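You operate a simulated robot arm through the tools that you are given. There is no shell and no other tool.

You are at the controls of a simulated robot arm. One attempt, no reset.

JOB
View the green jar, give it the drops that the window asks for and view it again.
Fine: it must read GOOD; no drop too many, none beside the jar; leave it at the viewer.

It is judged by the outcome, as a careful person would: the job done as asked, and still so three seconds after it is handed in. It fails if anything else is knocked over, pushed out of place, dropped, spilled or broken.

ROBOT AND FRAMES
A 6-joint arm with a two-finger parallel gripper, fixed in place. Base frame: the origin is on the floor under the middle of its stand, x ahead of it, y to its left, z up; the work surface is at about z = 0.7. Units: m, degrees, N and s.
With the tool pointing down near the work surface it reaches from about 0.12 to 0.6 m from the base axis. Its first joint turns from -115.0 to 115.0 degrees. Payload 3.43 kg.
The tool frame sits at the grasp point between the pads (the TCP): z along the fingers, y along the line on which they close. The tips reach 0.034 m beyond it. The gripper opens to 0.128 m. The fingers are 0.024 m wide and 0.012 m thick; the gripper's body (0.048 by 0.13 m) begins 0.096 m behind the TCP.
Orientation is that of the tool frame in the base frame, as a unit quaternion [x, y, z, w]. With the fingers straight down and closing along the base's y, the tool's x points along the base's -x, its y along +y and its z along -z.

CONTROLS
- The arm moves only by the tool apply_moves. Its argument "steps" is a list of rows, each an object (a shift or turn left out is 0, a gripper value left out holds the last) with "hand": the closure in counts, from 0 (fully open) to 255 (shut); "dp": the shift along the base's x, y, z in mm, a list of three; "rotation": the turn, a rotation vector about the base's x, y, z in rad, a list of three. In form: [{"hand": hand, "dp": [tx, ty, tz], "rotation": [rx, ry, rz]}, ...]. A call has 1 to 20 rows; each row shifts and turns the commanded pose from where the row before left it. Rows are played at 5 a second. More than 0.05 m and 8.6 degrees between two rows, or a gripper value outside its range, and nothing of the call is played. Where a pose cannot be reached the arm comes as near as it can. A force on the tool above 40 N (or 10 N above the force at the start of the call, whichever is more), or a blocked arm, ends the call early, and 0.2 s more pass. Each finger travels about 0.153 m/s and halts on what it meets, pressing with about 20 N; the grip force reading is that of the motor and also rises with nothing between the fingers. The clock runs only during rows and for 0.2 s after the last one: add rows that do not move to give the fingers time. It gives the time, the measured TCP pose, the force on the tool (base axes), the opening and the grip force at its end, in the units of the frame above (readings bear some noise), with the torque about the TCP (base axes, N m) and any sound that the robot's microphone picked up, and new pictures: "pictures" is both (left out), scene, wrist or none.
- Cameras (640 x 400 px; columns grow to the right, rows downward): "scene" is fixed at [0.0505, -0.6483, 1.4326]; the picture's right is [0.90, -0.43, 0.00], its down [-0.17, -0.35, -0.92] and it looks along [0.39, 0.83, -0.39] (base axes); focal length 314 px, centre (320, 200). "wrist" rides on the gripper at [0.076, -0.011, -0.16] in the tool frame; the picture's right is [0.15, 0.99, 0.00], its down [-0.88, 0.13, -0.46] and it looks along [-0.45, 0.07, 0.89] (tool axes); focal length 234 px, centre (320, 200). There is no depth. A picture from a camera that has moved, and an enlarged one, comes with that camera's place and axes in the base frame and with its lens.
- move_column(by): slides the trunk up (or, below 0, down) by that many m; the arm rides with it, the base frame stays. It gives what a move gives, with no picture.
- inspect(camera, box): a new picture of the part [left, top, right, bottom] of that camera's present view, enlarged. No time passes.
- finish_job(): hands the job in; it is judged then, once.

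Nothing tells you positions but the pictures and the camera data. Unless the task says otherwise, let go and move clear before handing in.

The tools are called after "Request:" by a JSON object that holds its "api" and its "payload". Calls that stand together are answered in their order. apply_moves: Moves the arm, as the interface text tells. Its arguments: {"type":"object","properties":{"steps":{"type":"array"},"pictures":{"type":"string","enum":["both","scene","wrist","none"]}},"required":["steps"]} The other tools are called the same way: move_column (by) moves the trunk up or down; inspect (camera, box) takes an enlarged picture of a part of a camera's view; finish_job () hands the job in.

At the start:

```text
time_s: 0.0
tcp_pos: [0.4245, -0.0474, 1.2027]
ee_rot: [0.0, 1.0, -0.002, 0.0]
wrist_force: [0.5, -0.1, -0.6]
moment: [0.01, 0.0, -0.02]
gripper_width: 0.1279
gripper_force: 0.1
trunk travel left (down, up): [-0.925, 0.065]
```

scene: 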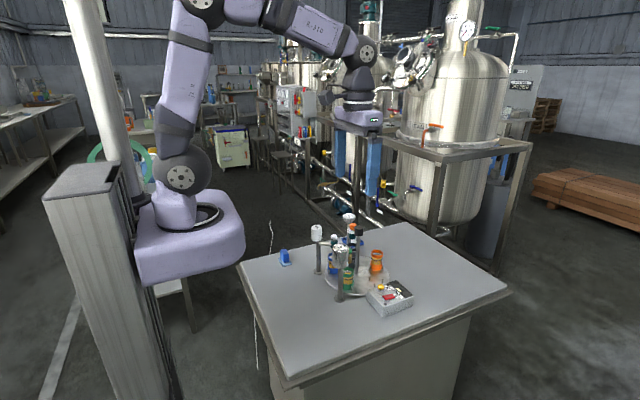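
wrist: 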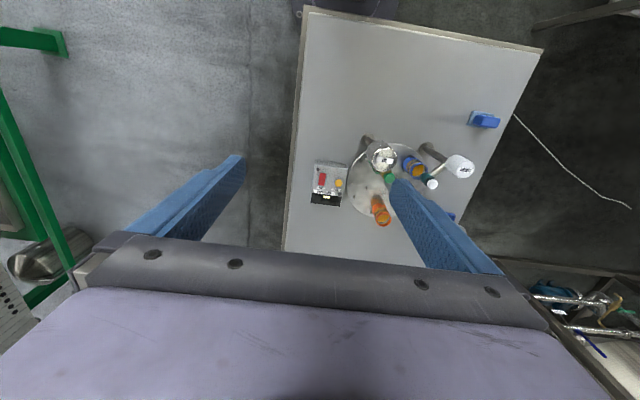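

I see a table with a round tray or carousel holding several items, a control box with buttons, and a blue item. I'll take enlarged pictures before moving anything.

Request:
{"api": "inspect", "payload": {"camera": "scene", "box": [260, 200, 430, 320]}}

Request:
{"api": "inspect", "payload": {"camera": "wrist", "box": [290, 90, 510, 240]}}

Request:
{"api": "inspect", "payload": {"camera": "scene", "box": [355, 265, 425, 320]}}

```text
3.33 times, centred on (345, 260) of scene
camera zoom: at [0.0505, -0.6483, 1.4326], right [0.9, -0.43, 0.0], down [-0.17, -0.35, -0.92], along [0.39, 0.83, -0.39], focal length 1048 px, centre (237, 0)
```

zoom: 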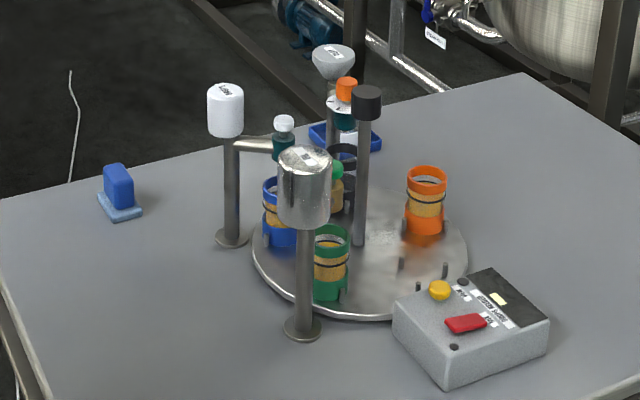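

```text
2.67 times, centred on (400, 165) of wrist
camera zoom: at [0.3486, -0.0585, 1.3625], right [-0.15, 0.99, 0.0], down [0.88, 0.13, 0.46], along [0.45, 0.07, -0.89], focal length 624 px, centre (107, 293)
```

zoom: 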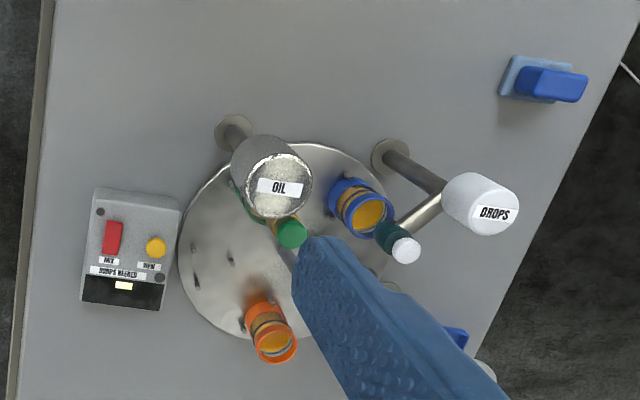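

```text
7.27 times, centred on (390, 292) of scene
camera zoom: at [0.0505, -0.6483, 1.4326], right [0.9, -0.43, 0.0], down [-0.17, -0.35, -0.92], along [0.39, 0.83, -0.39], focal length 2288 px, centre (-189, -473)
```

zoom: 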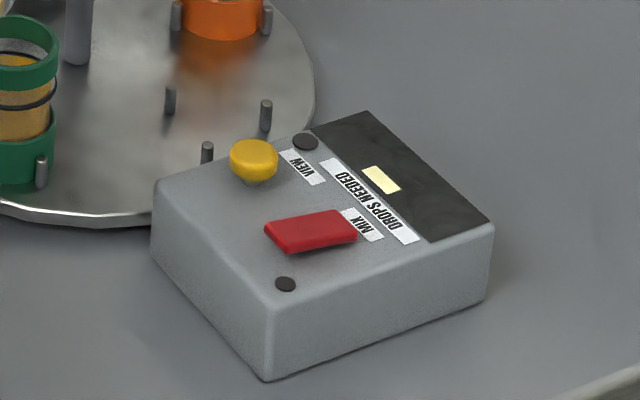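

The turntable carries green, blue and orange jars around a centre post. OIL and DROPS posts stand beside it, and the control box has MIX, VIEW and a "DROPS NEEDED" window. I'll move the wrist camera across for a better view, staying high.

Request:
{"api": "apply_moves", "payload": {"steps": [{"dp": [0, 40, 0]}, {"dp": [0, 40, 0]}, {"dp": [0, 40, 0]}, {"dp": [0, 40, 0]}, {"dp": [0, 40, 0]}, {"dp": [0, 0, 0]}]}}

```text
time_s: 1.4
tcp_pos: [0.4247, 0.1536, 1.2036]
ee_rot: [0.001, 1.0, 0.0, 0.0]
wrist_force: [0.1, 0.7, -0.5]
moment: [0.05, 0.0, -0.02]
gripper_width: 0.1281
gripper_force: 0.1
trunk travel left (down, up): [-0.925, 0.065]
camera wrist: at [0.3484, 0.1418, 1.3628], right [-0.15, 0.99, 0.0], down [0.88, 0.13, 0.46], along [0.45, 0.07, -0.89], focal length 234 px, centre (320, 200)
```

scene: 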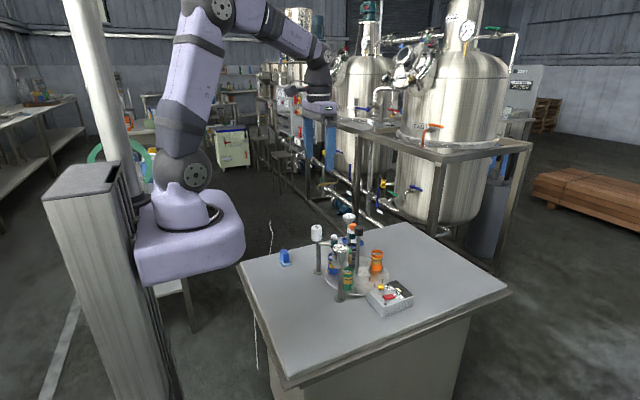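
wrist: 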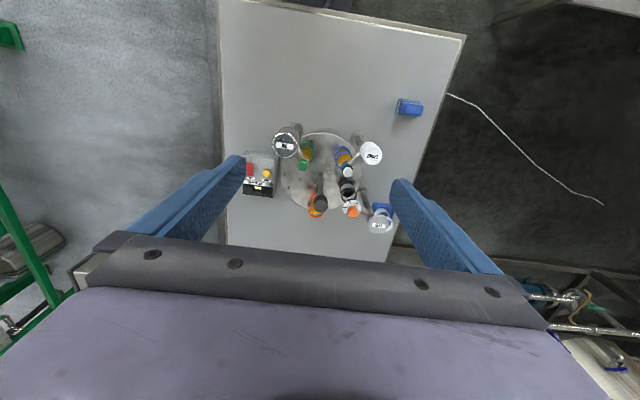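

Request:
{"api": "inspect", "payload": {"camera": "wrist", "box": [230, 110, 410, 240]}}

Request:
{"api": "inspect", "payload": {"camera": "scene", "box": [305, 205, 395, 305]}}

```text
3.08 times, centred on (320, 175) of wrist
camera zoom: at [0.3484, 0.1418, 1.3628], right [-0.15, 0.99, 0.0], down [0.88, 0.13, 0.46], along [0.45, 0.07, -0.89], focal length 720 px, centre (320, 277)
```

zoom: 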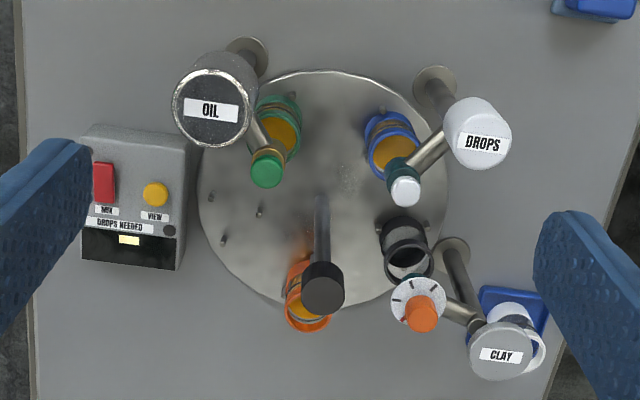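

```text
4.00 times, centred on (350, 255) of scene
camera zoom: at [0.0505, -0.6483, 1.4326], right [0.9, -0.43, 0.0], down [-0.17, -0.35, -0.92], along [0.39, 0.83, -0.39], focal length 1258 px, centre (200, -20)
```

zoom: 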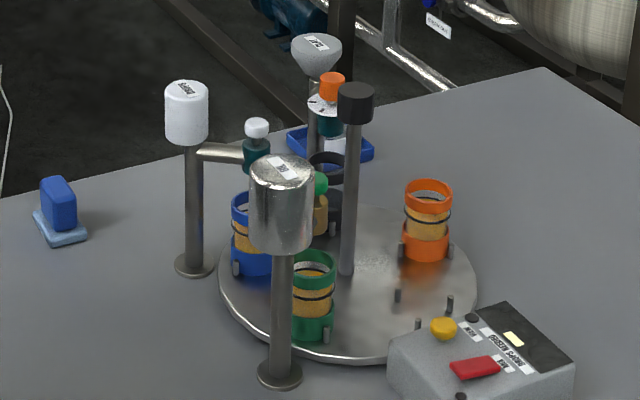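

The turntable is centred at about (0.59, 0.18), with five places 72° apart. Green is under OIL, blue under DROPS, and the empty place faces the box. I'll tilt the camera and come closer to see how the dispensers, knob and buttons work.

Request:
{"api": "apply_moves", "payload": {"steps": [{"dp": [-25, 5, -30], "rotation": [0, -0.13, 0]}, {"dp": [-25, 5, -30], "rotation": [0, -0.13, 0]}, {"dp": [-25, 5, -30], "rotation": [0, -0.13, 0]}, {"dp": [-25, 5, -30], "rotation": [0, -0.13, 0]}, {"dp": [0, 0, 0]}], "pictures": "wrist"}}

```text
time_s: 2.6
tcp_pos: [0.33, 0.1784, 1.0846]
ee_rot: [0.0, 0.967, -0.001, 0.256]
wrist_force: [-0.7, -0.2, 0.1]
moment: [0.02, -0.01, 0.0]
gripper_width: 0.128
gripper_force: 0.0
out of reach, approached as far as the arm can: row 4
trunk travel left (down, up): [-0.925, 0.065]
camera wrist: at [0.1845, 0.1688, 1.1853], right [-0.13, 0.99, -0.07], down [0.54, 0.13, 0.83], along [0.83, 0.07, -0.55], focal length 234 px, centre (320, 200)
```

wrist: 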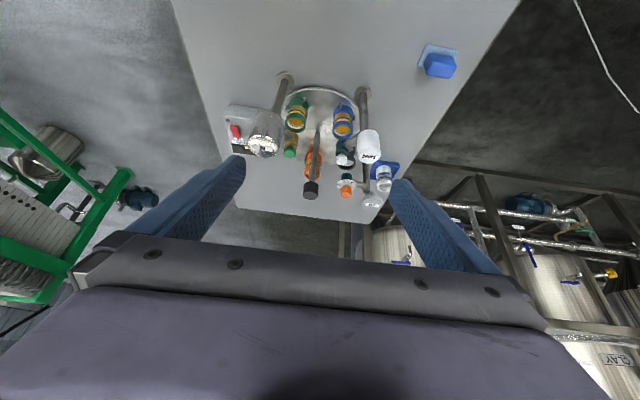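

Request:
{"api": "inspect", "payload": {"camera": "wrist", "box": [220, 65, 410, 215]}}

Request:
{"api": "inspect", "payload": {"camera": "wrist", "box": [320, 120, 410, 215]}}

```text
2.67 times, centred on (315, 140) of wrist
camera zoom: at [0.1845, 0.1688, 1.1853], right [-0.13, 0.99, -0.07], down [0.54, 0.13, 0.83], along [0.83, 0.07, -0.55], focal length 624 px, centre (333, 360)
```

zoom: 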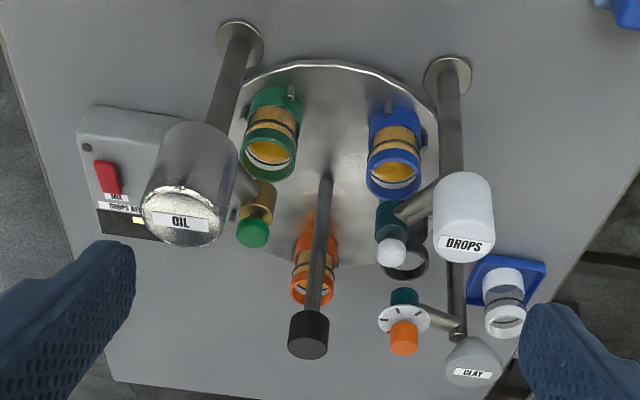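

```text
4.21 times, centred on (365, 168) of wrist
camera zoom: at [0.1845, 0.1688, 1.1853], right [-0.13, 0.99, -0.07], down [0.54, 0.13, 0.83], along [0.83, 0.07, -0.55], focal length 986 px, centre (130, 337)
```

zoom: 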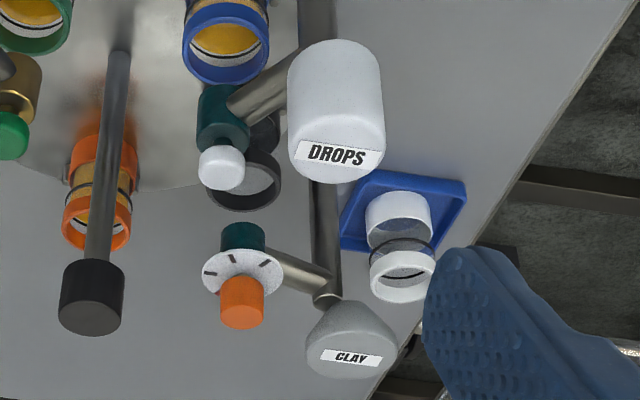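

The layout is clear now: each station has a valve with a push button on top, which is white for DROPS, and the black knob on the centre post should turn the table. I'll straighten the tool and go above the knob, staying high.

Request:
{"api": "apply_moves", "payload": {"steps": [{"dp": [20, 0, 5], "rotation": [0, 0.13, 0]}, {"dp": [30, 0, 0], "rotation": [0, 0.13, 0]}, {"dp": [35, 0, 0], "rotation": [0, 0.13, 0]}, {"dp": [35, 0, 0], "rotation": [0, 0.13, 0]}, {"dp": [35, 0, 0]}, {"dp": [35, 0, 0]}, {"dp": [35, 0, 0]}, {"dp": [35, 0, 0]}, {"dp": [0, 0, 0]}, {"dp": [0, 0, 0]}]}}

```text
time_s: 4.8
tcp_pos: [0.5913, 0.177, 1.0917]
ee_rot: [0.0, 1.0, 0.0, -0.001]
wrist_force: [0.9, -0.3, 0.1]
moment: [-0.02, 0.0, -0.01]
gripper_width: 0.128
gripper_force: 0.1
trunk travel left (down, up): [-0.925, 0.065]
camera wrist: at [0.5147, 0.166, 1.2502], right [-0.15, 0.99, 0.0], down [0.88, 0.13, 0.45], along [0.45, 0.07, -0.89], focal length 234 px, centre (320, 200)
```

scene: 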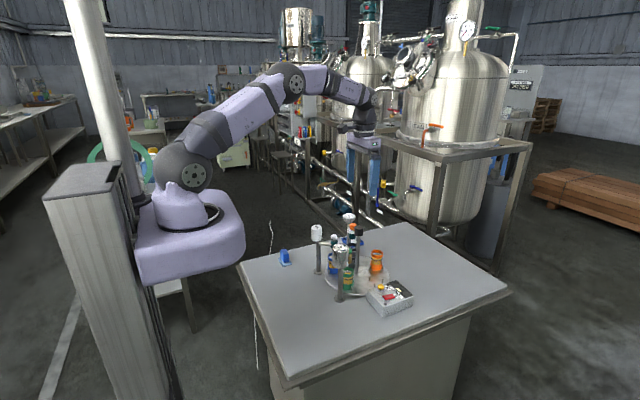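
wrist: 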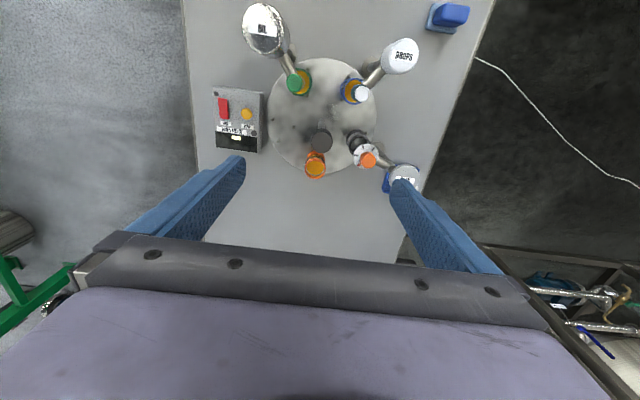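

Request:
{"api": "inspect", "payload": {"camera": "wrist", "box": [200, 40, 440, 200]}}

Request:
{"api": "inspect", "payload": {"camera": "scene", "box": [300, 200, 420, 310]}}

```text
2.50 times, centred on (320, 120) of wrist
camera zoom: at [0.5147, 0.166, 1.2502], right [-0.15, 0.99, 0.0], down [0.88, 0.13, 0.45], along [0.45, 0.07, -0.89], focal length 585 px, centre (320, 400)
```

zoom: 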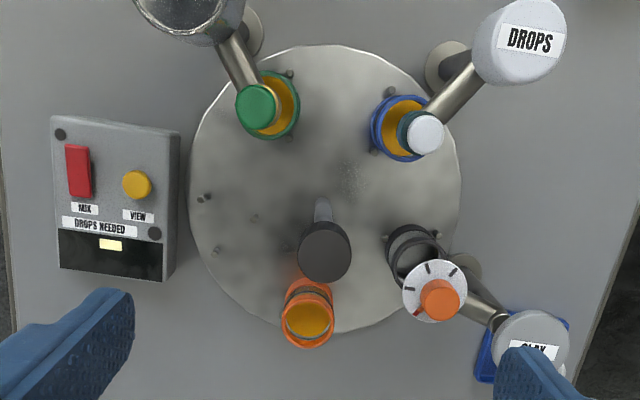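

```text
3.64 times, centred on (360, 255) of scene
camera zoom: at [0.0505, -0.6483, 1.4326], right [0.9, -0.43, 0.0], down [-0.17, -0.35, -0.92], along [0.39, 0.83, -0.39], focal length 1144 px, centre (174, 0)
```

zoom: 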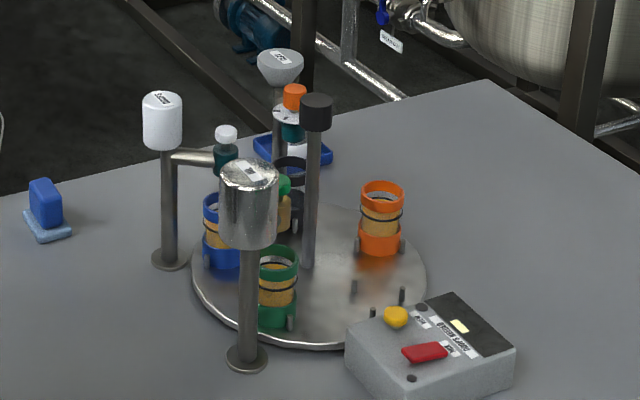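

The knob is at about (0.591, 0.180) with its top near z 0.91, and the viewer place is directly in front of the box. I'll partly close the fingers so they clear the dispensers, then lower toward the knob in stages.

Request:
{"api": "apply_moves", "payload": {"steps": [{"hand": 125, "dp": [0, 3, -30]}, {"dp": [0, 0, -40]}, {"dp": [0, 0, -40]}, {"dp": [0, 0, -25]}, {"dp": [0, 0, 0]}, {"dp": [0, 0, 0]}]}}

```text
time_s: 6.2
tcp_pos: [0.5884, 0.1816, 0.9521]
ee_rot: [0.0, 1.0, 0.0, 0.0]
wrist_force: [-0.2, -1.2, 0.0]
moment: [-0.01, 0.01, -0.01]
gripper_width: 0.0653
gripper_force: 0.1
trunk travel left (down, up): [-0.925, 0.065]
camera wrist: at [0.5126, 0.1704, 1.113], right [-0.15, 0.99, 0.0], down [0.88, 0.13, 0.46], along [0.45, 0.07, -0.89], focal length 234 px, centre (320, 200)
```

scene: 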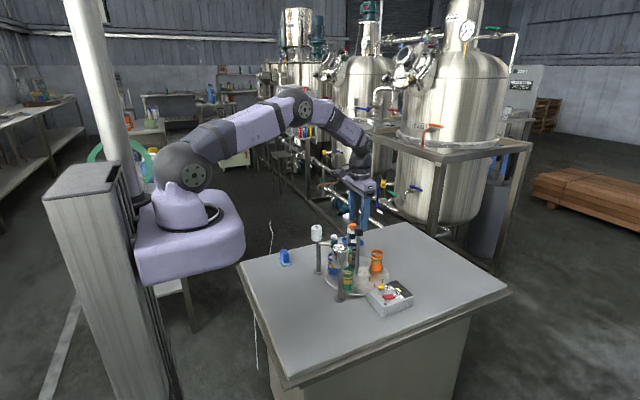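
wrist: 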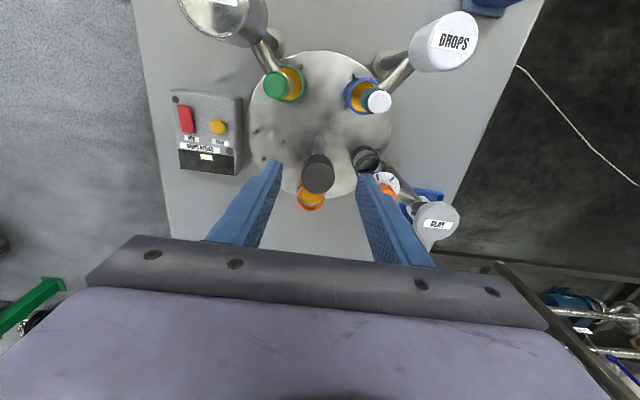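

Request:
{"api": "inspect", "payload": {"camera": "wrist", "box": [240, 120, 400, 220]}}

Request:
{"api": "inspect", "payload": {"camera": "scene", "box": [310, 170, 400, 300]}}

```text
4.00 times, centred on (320, 170) of wrist
camera zoom: at [0.5126, 0.1704, 1.113], right [-0.15, 0.99, 0.0], down [0.88, 0.13, 0.46], along [0.45, 0.07, -0.89], focal length 937 px, centre (320, 320)
```

zoom: 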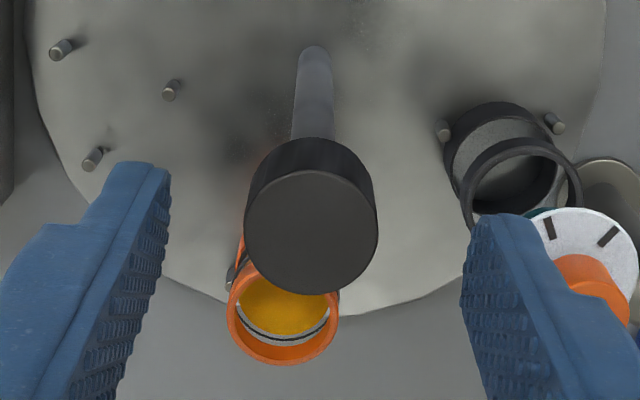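

```text
3.08 times, centred on (355, 235) of scene
camera zoom: at [0.0505, -0.6483, 1.4326], right [0.9, -0.43, 0.0], down [-0.17, -0.35, -0.92], along [0.39, 0.83, -0.39], focal length 968 px, centre (212, 92)
```

zoom: 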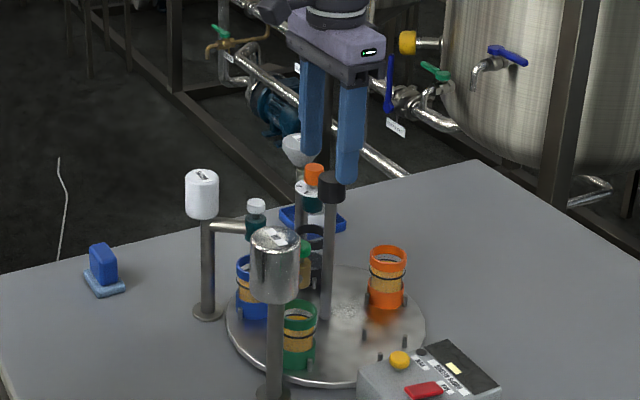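

Request:
{"api": "apply_moves", "payload": {"steps": [{"dp": [3, -1, -20]}, {"dp": [0, 0, -20]}, {"dp": [0, 0, -17]}, {"dp": [0, 0, 0]}, {"dp": [0, 0, 0]}]}}

```text
time_s: 7.4
tcp_pos: [0.5934, 0.1794, 0.8965]
ee_rot: [0.0, 1.0, 0.0, -0.001]
wrist_force: [0.5, 0.0, -0.6]
moment: [-0.01, 0.0, 0.02]
gripper_width: 0.0655
gripper_force: 0.0
trunk travel left (down, up): [-0.925, 0.065]
camera wrist: at [0.5162, 0.1686, 1.0566], right [-0.15, 0.99, 0.0], down [0.88, 0.13, 0.46], along [0.45, 0.07, -0.89], focal length 234 px, centre (320, 200)
```

scene: 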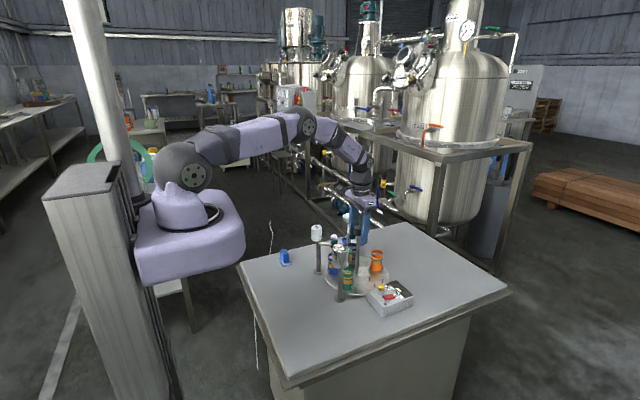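
wrist: 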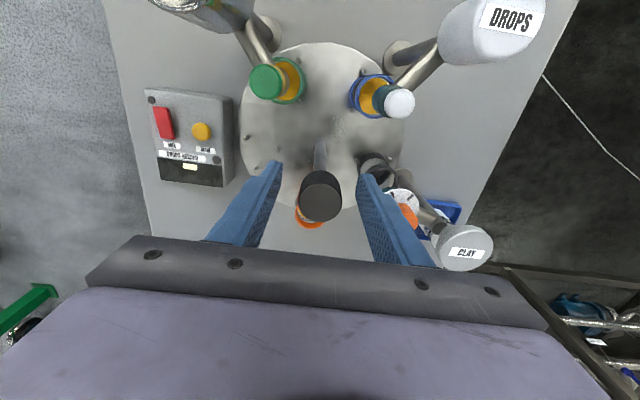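

The knob sits between the fingers. Next I'll close on it and check the force and opening.

Request:
{"api": "apply_moves", "payload": {"steps": [{"hand": 160}, {"hand": 185}, {"hand": 205}, {"hand": 215}, {"hand": 215}]}}

```text
time_s: 8.6
tcp_pos: [0.5914, 0.1803, 0.8975]
ee_rot: [0.0, 1.0, -0.001, 0.0]
wrist_force: [-0.3, 3.5, -1.9]
moment: [0.26, -0.15, 0.03]
gripper_width: 0.031
gripper_force: 45.1
trunk travel left (down, up): [-0.925, 0.065]
camera wrist: at [0.516, 0.1692, 1.0568], right [-0.15, 0.99, 0.0], down [0.88, 0.13, 0.46], along [0.45, 0.07, -0.89], focal length 234 px, centre (320, 200)
```

scene: 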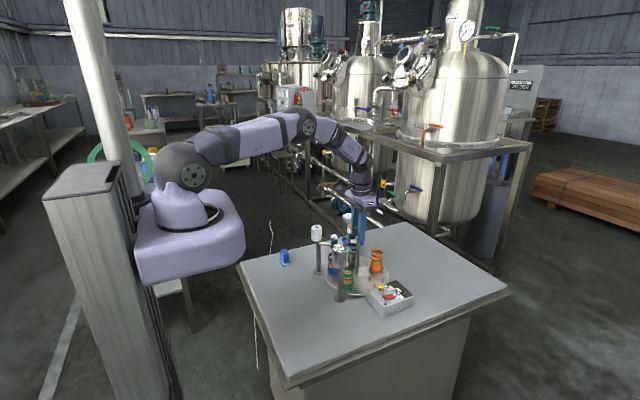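
wrist: 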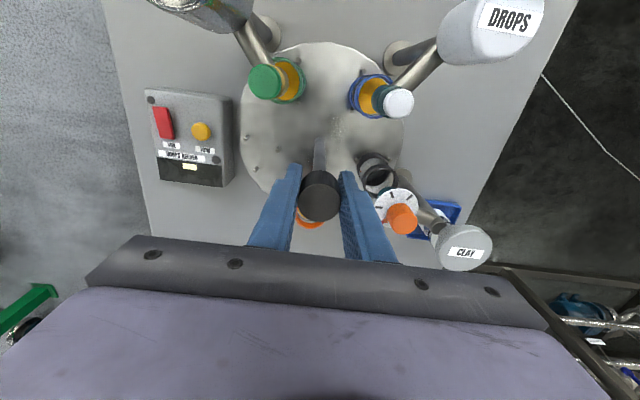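

I have the knob gripped, with an opening of 31 mm. I'll test a small counter-clockwise turn (seen from above), which should carry green toward the viewer.

Request:
{"api": "apply_moves", "payload": {"steps": [{"dp": [0, 1, 0], "rotation": [0, 0, 0.05]}, {"rotation": [0, 0, 0.05]}, {"rotation": [0, 0, 0.05]}, {"rotation": [0, 0, 0.05]}, {}]}}

```text
time_s: 9.8
tcp_pos: [0.5911, 0.1804, 0.897]
ee_rot: [-0.101, 0.995, 0.0, -0.001]
wrist_force: [0.3, -5.6, -4.8]
moment: [0.14, -0.94, 0.02]
gripper_width: 0.0308
gripper_force: 45.1
trunk travel left (down, up): [-0.925, 0.065]
camera wrist: at [0.52, 0.1538, 1.0569], right [-0.34, 0.94, 0.0], down [0.84, 0.3, 0.46], along [0.43, 0.15, -0.89], focal length 234 px, centre (320, 200)
```

scene: 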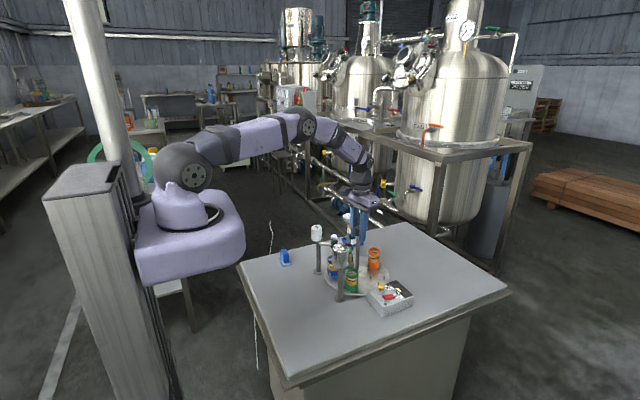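
wrist: 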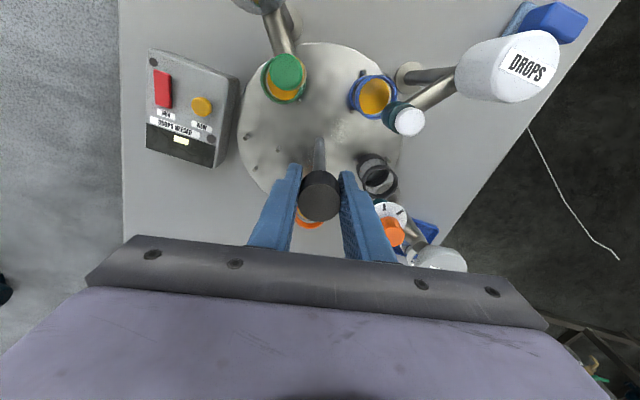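

The table turns with the knob. I'll continue gently and watch the forces.

Request:
{"api": "apply_moves", "payload": {"steps": [{"dp": [0, -0.5, 0.5], "rotation": [0, 0, 0.06]}, {"rotation": [0, 0, 0.06]}, {"rotation": [0, 0, 0.06]}, {"rotation": [0, 0, 0.06]}, {"rotation": [0, 0, 0.06]}, {"rotation": [0, 0, 0.06]}, {"rotation": [0, 0, 0.06]}, {"rotation": [0, 0, 0.06]}, {"rotation": [0, 0, 0.06]}, {"rotation": [0, 0, 0.06]}, {}]}}

```text
time_s: 12.2
tcp_pos: [0.5922, 0.1772, 0.8972]
ee_rot: [-0.39, 0.921, -0.001, -0.001]
wrist_force: [2.0, -17.0, -8.5]
moment: [-0.01, -0.12, 0.02]
gripper_width: 0.031
gripper_force: 44.9
trunk travel left (down, up): [-0.925, 0.065]
camera wrist: at [0.5483, 0.1161, 1.057], right [-0.81, 0.58, 0.0], down [0.52, 0.72, 0.45], along [0.26, 0.37, -0.89], focal length 234 px, centre (320, 200)
```

scene: 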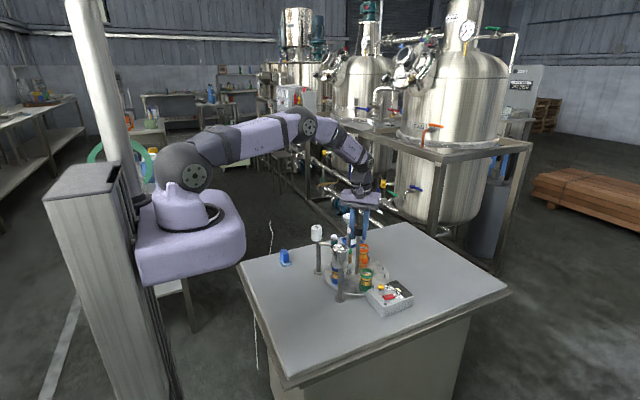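
wrist: 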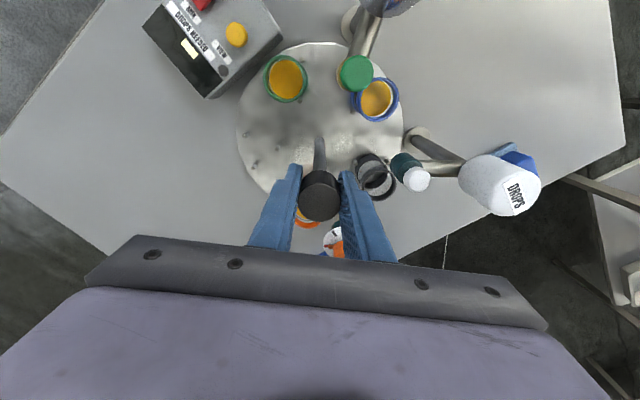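

The sideways force is growing because I gripped a few mm off the knob's centre. I'll shift to follow it and do the rest of the 72°.

Request:
{"api": "apply_moves", "payload": {"steps": [{"dp": [0.5, -1.2, 0.5]}, {"dp": [0.5, -1.2, 0.5]}, {"dp": [0.2, -0.2, 0], "rotation": [0, 0, 0.057]}, {"dp": [0.2, -0.2, 0], "rotation": [0, 0, 0.057]}, {"dp": [0.2, -0.2, 0], "rotation": [0, 0, 0.057]}, {"dp": [0.2, -0.1, 0], "rotation": [0, 0, 0.057]}, {}]}}

```text
time_s: 13.8
tcp_pos: [0.5935, 0.1775, 0.8985]
ee_rot: [-0.492, 0.87, 0.0, -0.002]
wrist_force: [-7.5, -3.2, -18.4]
moment: [-0.28, -0.48, 0.07]
gripper_width: 0.0307
gripper_force: 45.2
trunk travel left (down, up): [-0.925, 0.065]
camera wrist: at [0.5646, 0.1073, 1.0572], right [-0.92, 0.38, 0.0], down [0.34, 0.82, 0.45], along [0.17, 0.42, -0.89], focal length 234 px, centre (320, 200)
```

scene: 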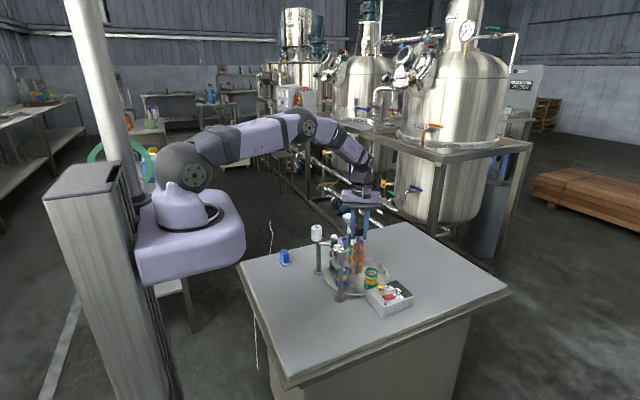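
wrist: 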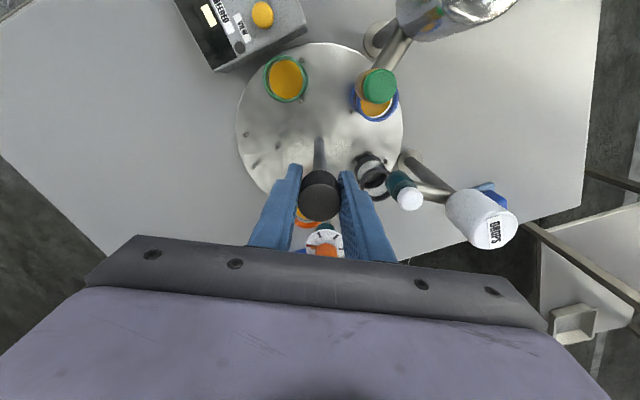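

Request:
{"api": "apply_moves", "payload": {"steps": [{"dp": [-0.6, -0.2, -1]}, {"dp": [-0.4, -0.2, -0.8]}, {"dp": [0.1, -0.1, 0], "rotation": [0, 0, 0.057]}, {"dp": [0.1, -0.1, 0], "rotation": [0, 0, 0.057]}, {"dp": [0.1, -0.1, 0], "rotation": [0, 0, 0.057]}, {"dp": [0.1, -0.1, 0], "rotation": [0, 0, 0.057]}, {}, {}]}}

Request:
{"api": "inspect", "payload": {"camera": "wrist", "box": [170, 0, 450, 220]}}

Request:
{"api": "inspect", "payload": {"camera": "scene", "box": [300, 200, 420, 320]}}

```text
time_s: 15.6
tcp_pos: [0.5943, 0.1767, 0.8973]
ee_rot: [-0.588, 0.809, 0.0, 0.001]
wrist_force: [-1.8, 2.6, -6.2]
moment: [0.24, 0.19, 0.05]
gripper_width: 0.0308
gripper_force: 44.9
trunk travel left (down, up): [-0.925, 0.065]
camera wrist: at [0.581, 0.102, 1.057], right [-0.99, 0.17, 0.0], down [0.15, 0.88, 0.46], along [0.08, 0.45, -0.89], focal length 234 px, centre (320, 200)
```

scene: 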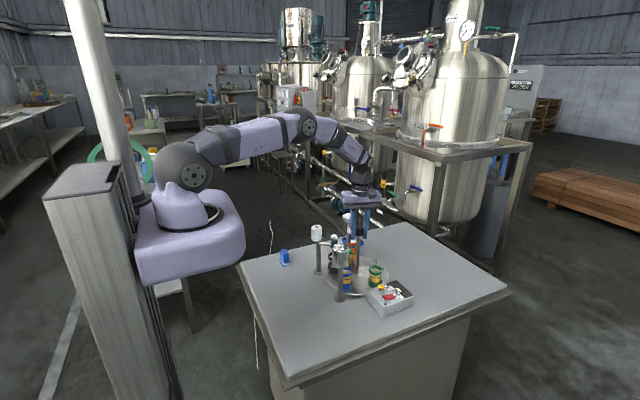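
wrist: 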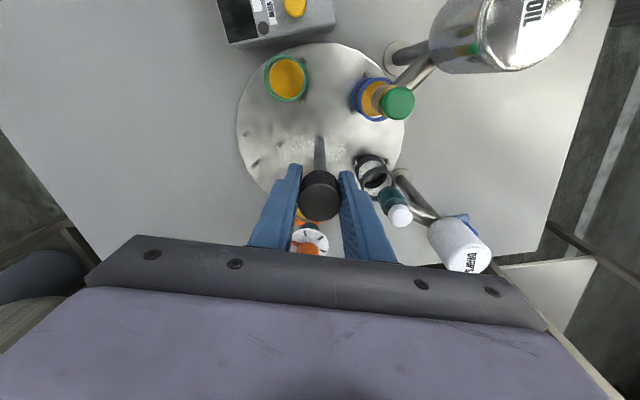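

```text
1.82 times, centred on (310, 110) of wrist
camera zoom: at [0.581, 0.102, 1.057], right [-0.99, 0.17, 0.0], down [0.15, 0.88, 0.46], along [0.08, 0.45, -0.89], focal length 426 px, centre (338, 364)
```

zoom: 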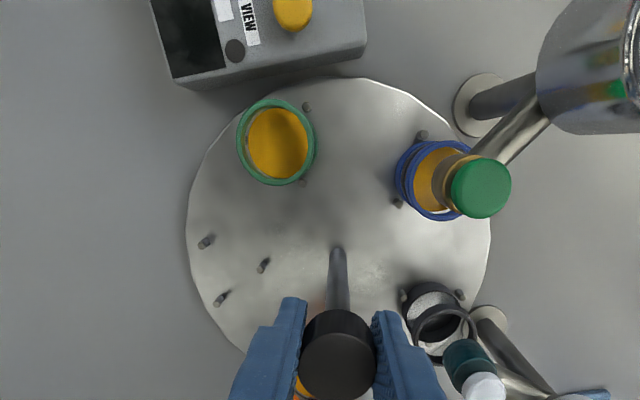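

```text
3.33 times, centred on (360, 260) of scene
camera zoom: at [0.0505, -0.6483, 1.4326], right [0.9, -0.43, 0.0], down [-0.17, -0.35, -0.92], along [0.39, 0.83, -0.39], focal length 1048 px, centre (187, 0)
```

zoom: 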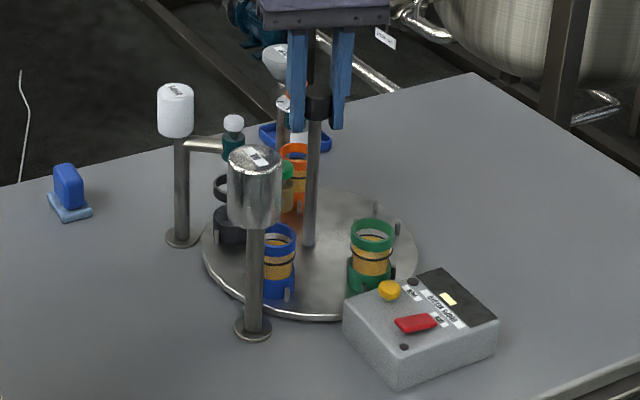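

Green now appears to be right in front of the box. I'll release the knob, watch whether the table stays put, then rise.

Request:
{"api": "apply_moves", "payload": {"steps": [{"hand": 200}, {"hand": 170}, {"hand": 140}, {"hand": 120}, {}, {"dp": [0, 0, 20]}, {"dp": [0, 0, 30]}, {"dp": [0, 0, 40]}, {"dp": [0, 0, 20]}, {}]}}

Request:
{"api": "inspect", "payload": {"camera": "wrist", "box": [150, 0, 470, 220]}}

Request:
{"api": "inspect", "payload": {"camera": "scene", "box": [300, 200, 420, 320]}}

```text
time_s: 17.8
tcp_pos: [0.5943, 0.1775, 1.0082]
ee_rot: [-0.588, 0.809, 0.001, 0.0]
wrist_force: [0.4, 0.7, 0.0]
moment: [-0.01, -0.01, 0.01]
gripper_width: 0.0676
gripper_force: 0.1
trunk travel left (down, up): [-0.925, 0.065]
camera wrist: at [0.581, 0.1017, 1.1676], right [-0.99, 0.17, 0.0], down [0.15, 0.88, 0.46], along [0.08, 0.45, -0.89], focal length 234 px, centre (320, 200)
```

scene: 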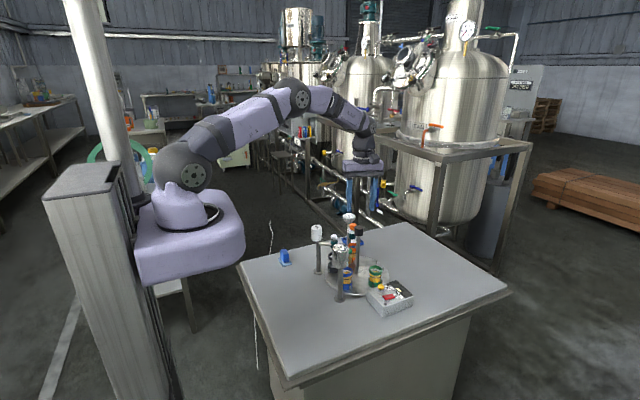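
wrist: 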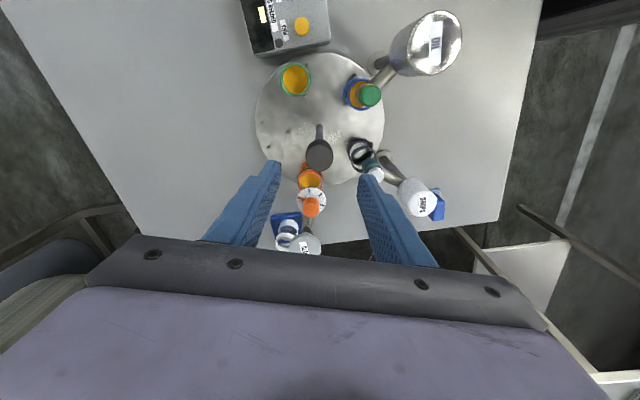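

```text
1.82 times, centred on (310, 110) of wrist
camera zoom: at [0.581, 0.1017, 1.1676], right [-0.99, 0.17, 0.0], down [0.15, 0.88, 0.46], along [0.08, 0.45, -0.89], focal length 426 px, centre (338, 364)
```

zoom: 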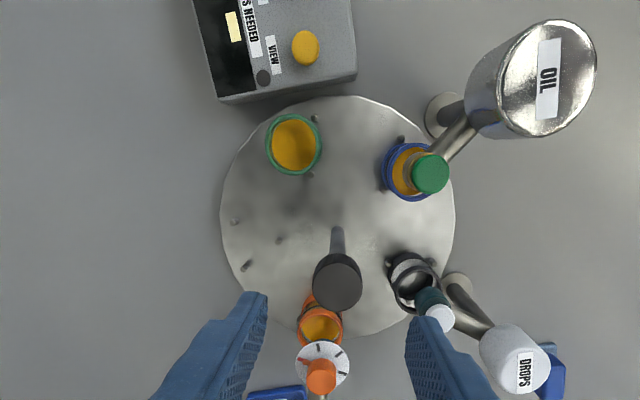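

```text
3.33 times, centred on (360, 260) of scene
camera zoom: at [0.0505, -0.6483, 1.4326], right [0.9, -0.43, 0.0], down [-0.17, -0.35, -0.92], along [0.39, 0.83, -0.39], focal length 1048 px, centre (187, 0)
```

zoom: 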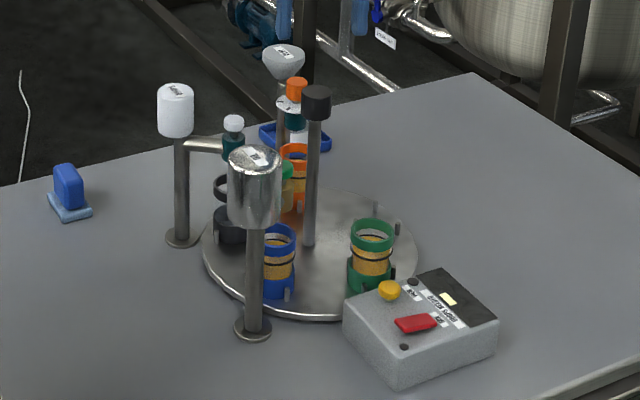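

The table stayed put with green at the viewer. Next I'll close the fingers and go above the yellow VIEW button, at about (0.595, 0.031, 0.76).

Request:
{"api": "apply_moves", "payload": {"steps": [{"hand": 160, "dp": [0, -36, 0]}, {"hand": 200, "dp": [0, -36, 0]}, {"hand": 240, "dp": [0, -37, 0]}, {"hand": 255, "dp": [1, -37, 0]}, {"dp": [0, 0, -40]}, {"dp": [0, 0, -40]}, {"dp": [0, 0, -40]}, {"dp": [0, 0, -40]}, {"dp": [0, 0, -20]}, {}, {}]}}

Request:
{"api": "inspect", "payload": {"camera": "wrist", "box": [200, 60, 440, 230]}}

Request:
{"api": "inspect", "payload": {"camera": "scene", "box": [330, 190, 430, 320]}}

```text
time_s: 20.2
tcp_pos: [0.5934, 0.0299, 0.8282]
ee_rot: [-0.589, 0.808, 0.0, 0.0]
wrist_force: [0.5, 0.6, -0.2]
moment: [-0.01, 0.03, -0.01]
gripper_width: 0.0
gripper_force: 20.1
trunk travel left (down, up): [-0.925, 0.065]
camera wrist: at [0.58, -0.0455, 0.9881], right [-0.99, 0.17, 0.0], down [0.15, 0.88, 0.46], along [0.08, 0.45, -0.89], focal length 234 px, centre (320, 200)
```

scene: 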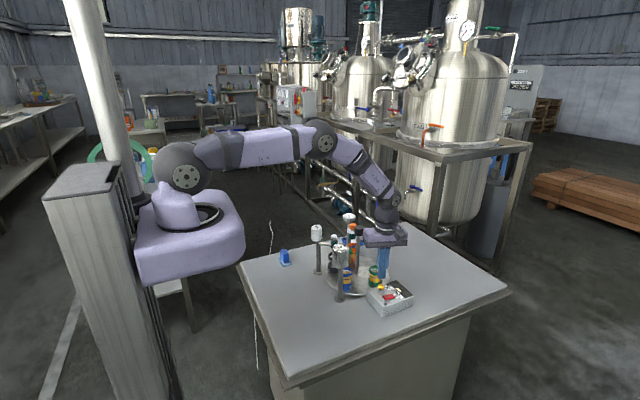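
wrist: 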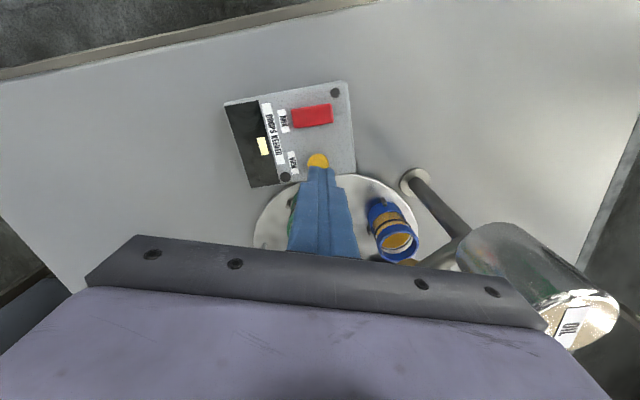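

```text
2.35 times, centred on (320, 145) of wrist
camera zoom: at [0.58, -0.0455, 0.9881], right [-0.99, 0.17, 0.0], down [0.15, 0.88, 0.46], along [0.08, 0.45, -0.89], focal length 551 px, centre (320, 329)
```

zoom: 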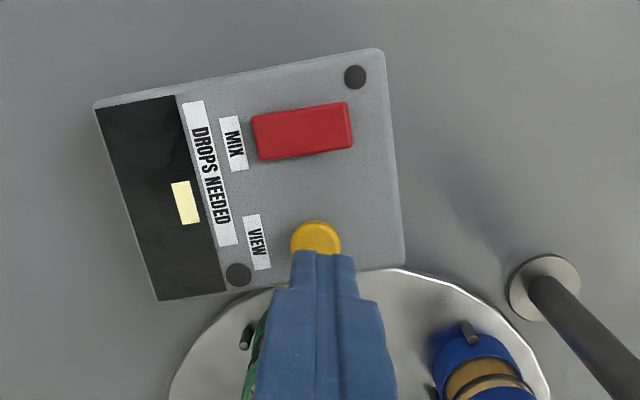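

```text
3.08 times, centred on (380, 255) of scene
camera zoom: at [0.0505, -0.6483, 1.4326], right [0.9, -0.43, 0.0], down [-0.17, -0.35, -0.92], along [0.39, 0.83, -0.39], focal length 968 px, centre (135, 31)
```

zoom: 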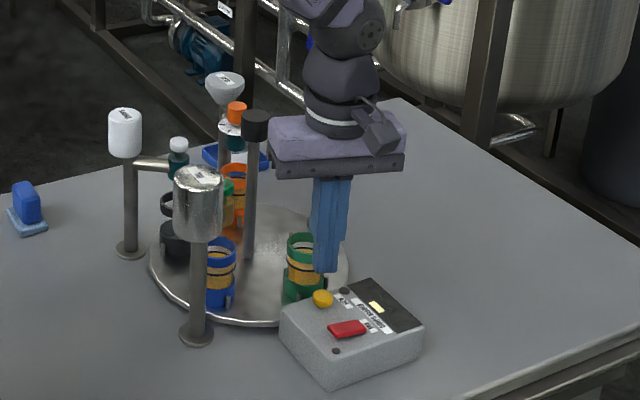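

The closed fingertips are right above VIEW. I'll lower them onto the button in small steps and watch the force and the window.

Request:
{"api": "apply_moves", "payload": {"steps": [{"dp": [1, -0.5, -12]}, {"dp": [0, 0, -10]}, {"dp": [0, 0, -4]}, {"dp": [0, 0, -3]}, {"dp": [0, 0, -2]}, {}], "pictures": "scene"}}

Request:
{"api": "inspect", "payload": {"camera": "scene", "box": [350, 250, 420, 320]}}

```text
time_s: 21.6
tcp_pos: [0.5964, 0.0295, 0.7962]
ee_rot: [-0.588, 0.809, 0.0, 0.0]
wrist_force: [-0.1, 0.2, -0.5]
moment: [0.0, 0.0, 0.03]
gripper_width: 0.0002
gripper_force: 20.1
trunk travel left (down, up): [-0.925, 0.065]
```

scene: 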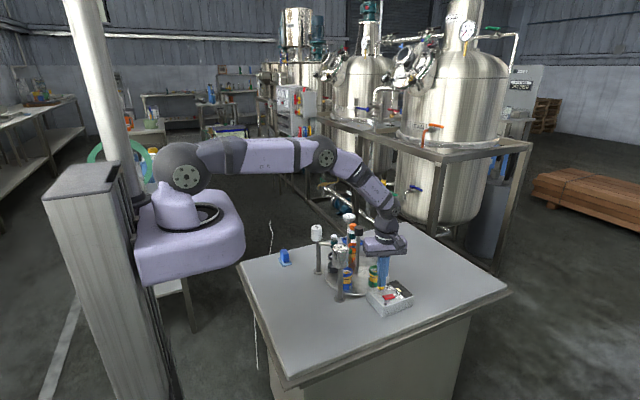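

```text
5.71 times, centred on (385, 285) of scene
camera zoom: at [0.0505, -0.6483, 1.4326], right [0.9, -0.43, 0.0], down [-0.17, -0.35, -0.92], along [0.39, 0.83, -0.39], focal length 1797 px, centre (-51, -286)
```

zoom: 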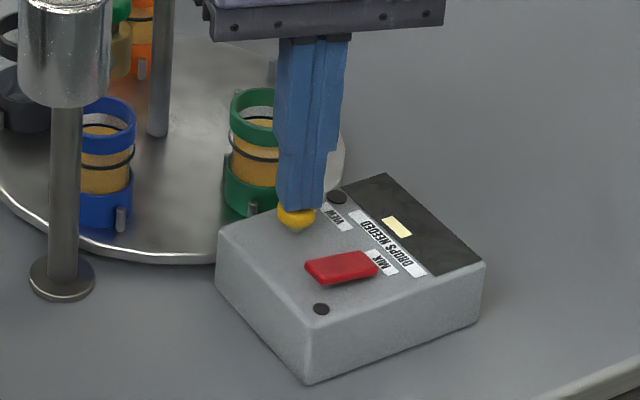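

Request:
{"api": "apply_moves", "payload": {"steps": [{"dp": [0, 0, -1.5]}, {"dp": [0, 0, -1.5]}, {"dp": [0, 0, -1]}, {"dp": [0, 0, -1]}], "pictures": "none"}}

Request:
{"api": "inspect", "payload": {"camera": "scene", "box": [350, 250, 420, 320]}}

```text
time_s: 22.6
tcp_pos: [0.5956, 0.029, 0.7913]
ee_rot: [-0.588, 0.809, -0.001, 0.001]
wrist_force: [1.5, -0.3, 1.7]
moment: [0.0, -0.02, 0.03]
gripper_width: 0.0
gripper_force: 19.9
trunk travel left (down, up): [-0.925, 0.065]
heard: click
```

```text
5.71 times, centred on (385, 285) of scene
camera zoom: at [0.0505, -0.6483, 1.4326], right [0.9, -0.43, 0.0], down [-0.17, -0.35, -0.92], along [0.39, 0.83, -0.39], focal length 1797 px, centre (-51, -286)
```

zoom: 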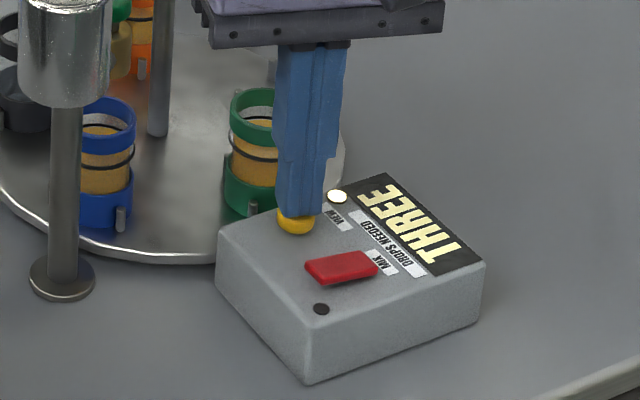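

The window reads THREE, so green needs exactly three drops. I'll lift off and return above the knob to take green from the viewer to the DROPS station, a turn of −144°.

Request:
{"api": "apply_moves", "payload": {"steps": [{"dp": [0, 0, 10]}, {"dp": [0, 0, 30]}, {"dp": [0, 0, 40]}, {"dp": [0, 0, 45]}, {"dp": [0, 0, 45]}, {"dp": [0, 0, 40]}, {"hand": 200, "dp": [0, 37, 0]}, {"hand": 160, "dp": [0, 37, 0]}, {"hand": 125, "dp": [0, 37, 0]}, {"dp": [0, 38.5, 0]}, {}, {}]}}

Request:
{"api": "inspect", "payload": {"camera": "scene", "box": [300, 200, 420, 320]}}

Request:
{"api": "inspect", "payload": {"camera": "wrist", "box": [150, 0, 470, 220]}}

```text
time_s: 25.2
tcp_pos: [0.5943, 0.1793, 1.0016]
ee_rot: [-0.588, 0.809, -0.001, 0.0]
wrist_force: [0.4, 0.1, -0.3]
moment: [0.0, 0.01, 0.02]
gripper_width: 0.0654
gripper_force: 0.1
trunk travel left (down, up): [-0.925, 0.065]
camera wrist: at [0.5815, 0.1037, 1.1617], right [-0.99, 0.17, 0.0], down [0.15, 0.88, 0.46], along [0.08, 0.45, -0.89], focal length 234 px, centre (320, 200)
```

scene: 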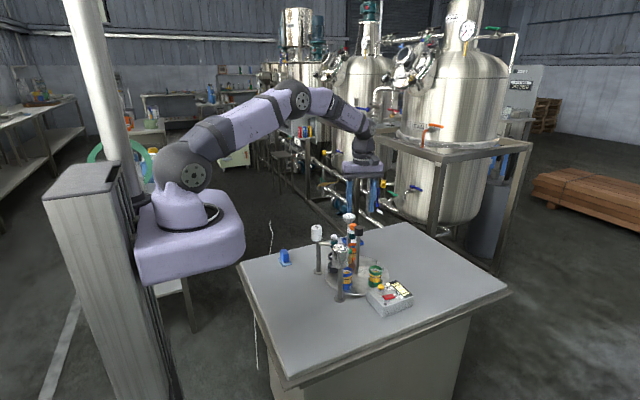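
wrist: 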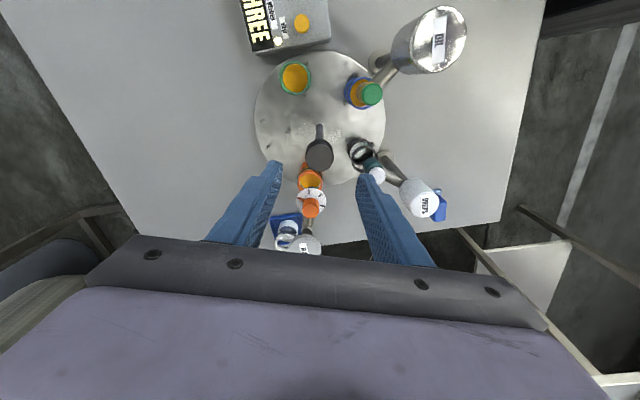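

```text
3.33 times, centred on (360, 260) of scene
camera zoom: at [0.0505, -0.6483, 1.4326], right [0.9, -0.43, 0.0], down [-0.17, -0.35, -0.92], along [0.39, 0.83, -0.39], focal length 1048 px, centre (187, 0)
```

zoom: 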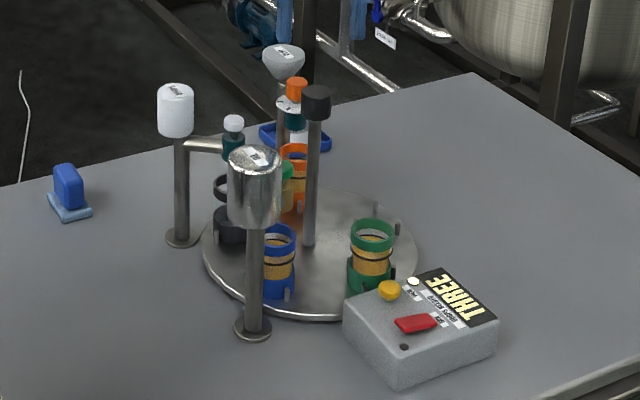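

```text
1.82 times, centred on (310, 110) of wrist
camera zoom: at [0.5815, 0.1037, 1.1617], right [-0.99, 0.17, 0.0], down [0.15, 0.88, 0.46], along [0.08, 0.45, -0.89], focal length 426 px, centre (338, 364)
```

zoom: 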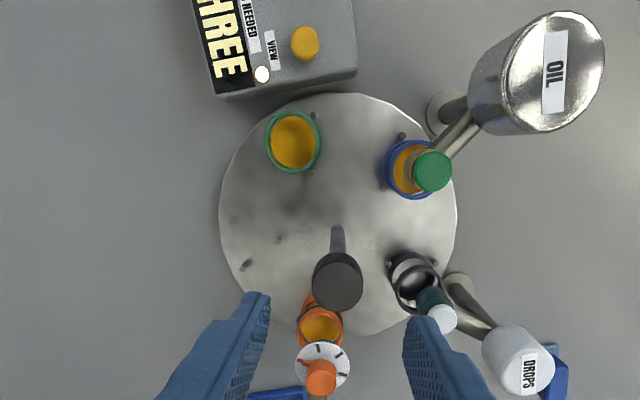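

Request:
{"api": "apply_moves", "payload": {"steps": [{"dp": [0.5, 0, -35]}, {"dp": [0, 0, -35]}, {"dp": [0, 0, -25]}, {"dp": [0, 0, -10]}, {}, {"hand": 160}, {"hand": 185}, {"hand": 205}, {"hand": 215}, {"hand": 215}, {}]}}

```text
time_s: 27.6
tcp_pos: [0.5945, 0.1807, 0.8954]
ee_rot: [-0.588, 0.809, 0.0, 0.0]
wrist_force: [0.5, -0.6, -1.3]
moment: [0.16, -0.37, 0.0]
gripper_width: 0.0309
gripper_force: 44.7
trunk travel left (down, up): [-0.925, 0.065]
camera wrist: at [0.5819, 0.1044, 1.0553], right [-0.99, 0.17, 0.0], down [0.15, 0.88, 0.46], along [0.08, 0.45, -0.89], focal length 234 px, centre (320, 200)
```

scene: 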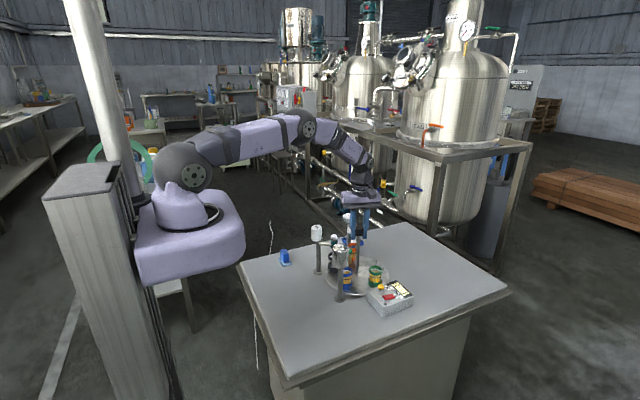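
wrist: 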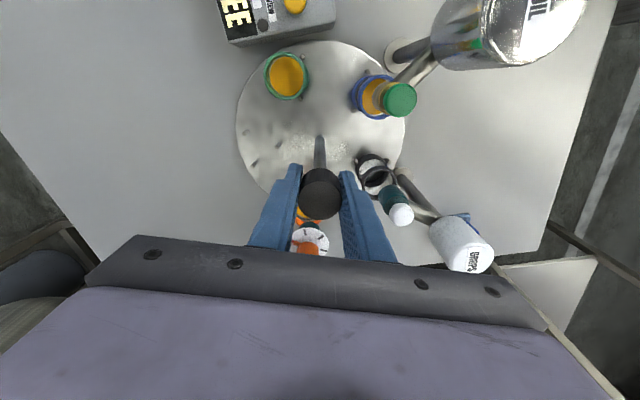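

The knob is gripped with little side force. I'll start turning clockwise in batches.

Request:
{"api": "apply_moves", "payload": {"steps": [{"rotation": [0, 0, -0.05]}, {"rotation": [0, 0, -0.06]}, {"rotation": [0, 0, -0.06]}, {"rotation": [0, 0, -0.06]}, {"rotation": [0, 0, -0.06]}, {"rotation": [0, 0, -0.06]}, {"rotation": [0, 0, -0.06]}, {"rotation": [0, 0, -0.06]}, {"rotation": [0, 0, -0.06]}, {"rotation": [0, 0, -0.06]}, {}], "pictures": "wrist"}}

```text
time_s: 30.0
tcp_pos: [0.5954, 0.1792, 0.8961]
ee_rot: [-0.326, 0.945, 0.0, -0.001]
wrist_force: [-10.4, 2.9, -8.8]
moment: [0.61, -0.88, -0.05]
gripper_width: 0.0307
gripper_force: 45.2
trunk travel left (down, up): [-0.925, 0.065]
camera wrist: at [0.5421, 0.1247, 1.0555], right [-0.73, 0.69, 0.0], down [0.61, 0.65, 0.45], along [0.31, 0.33, -0.89], focal length 234 px, centre (320, 200)
```

wrist: 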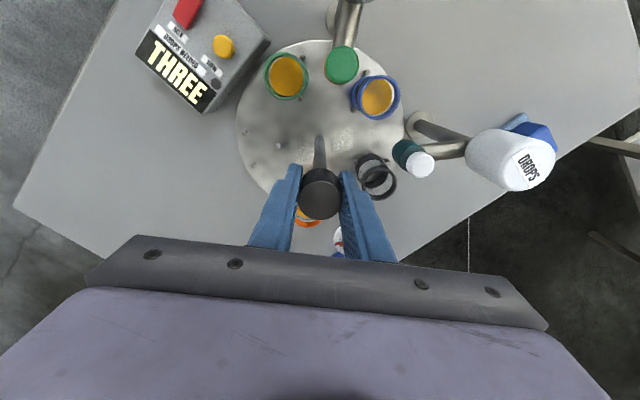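

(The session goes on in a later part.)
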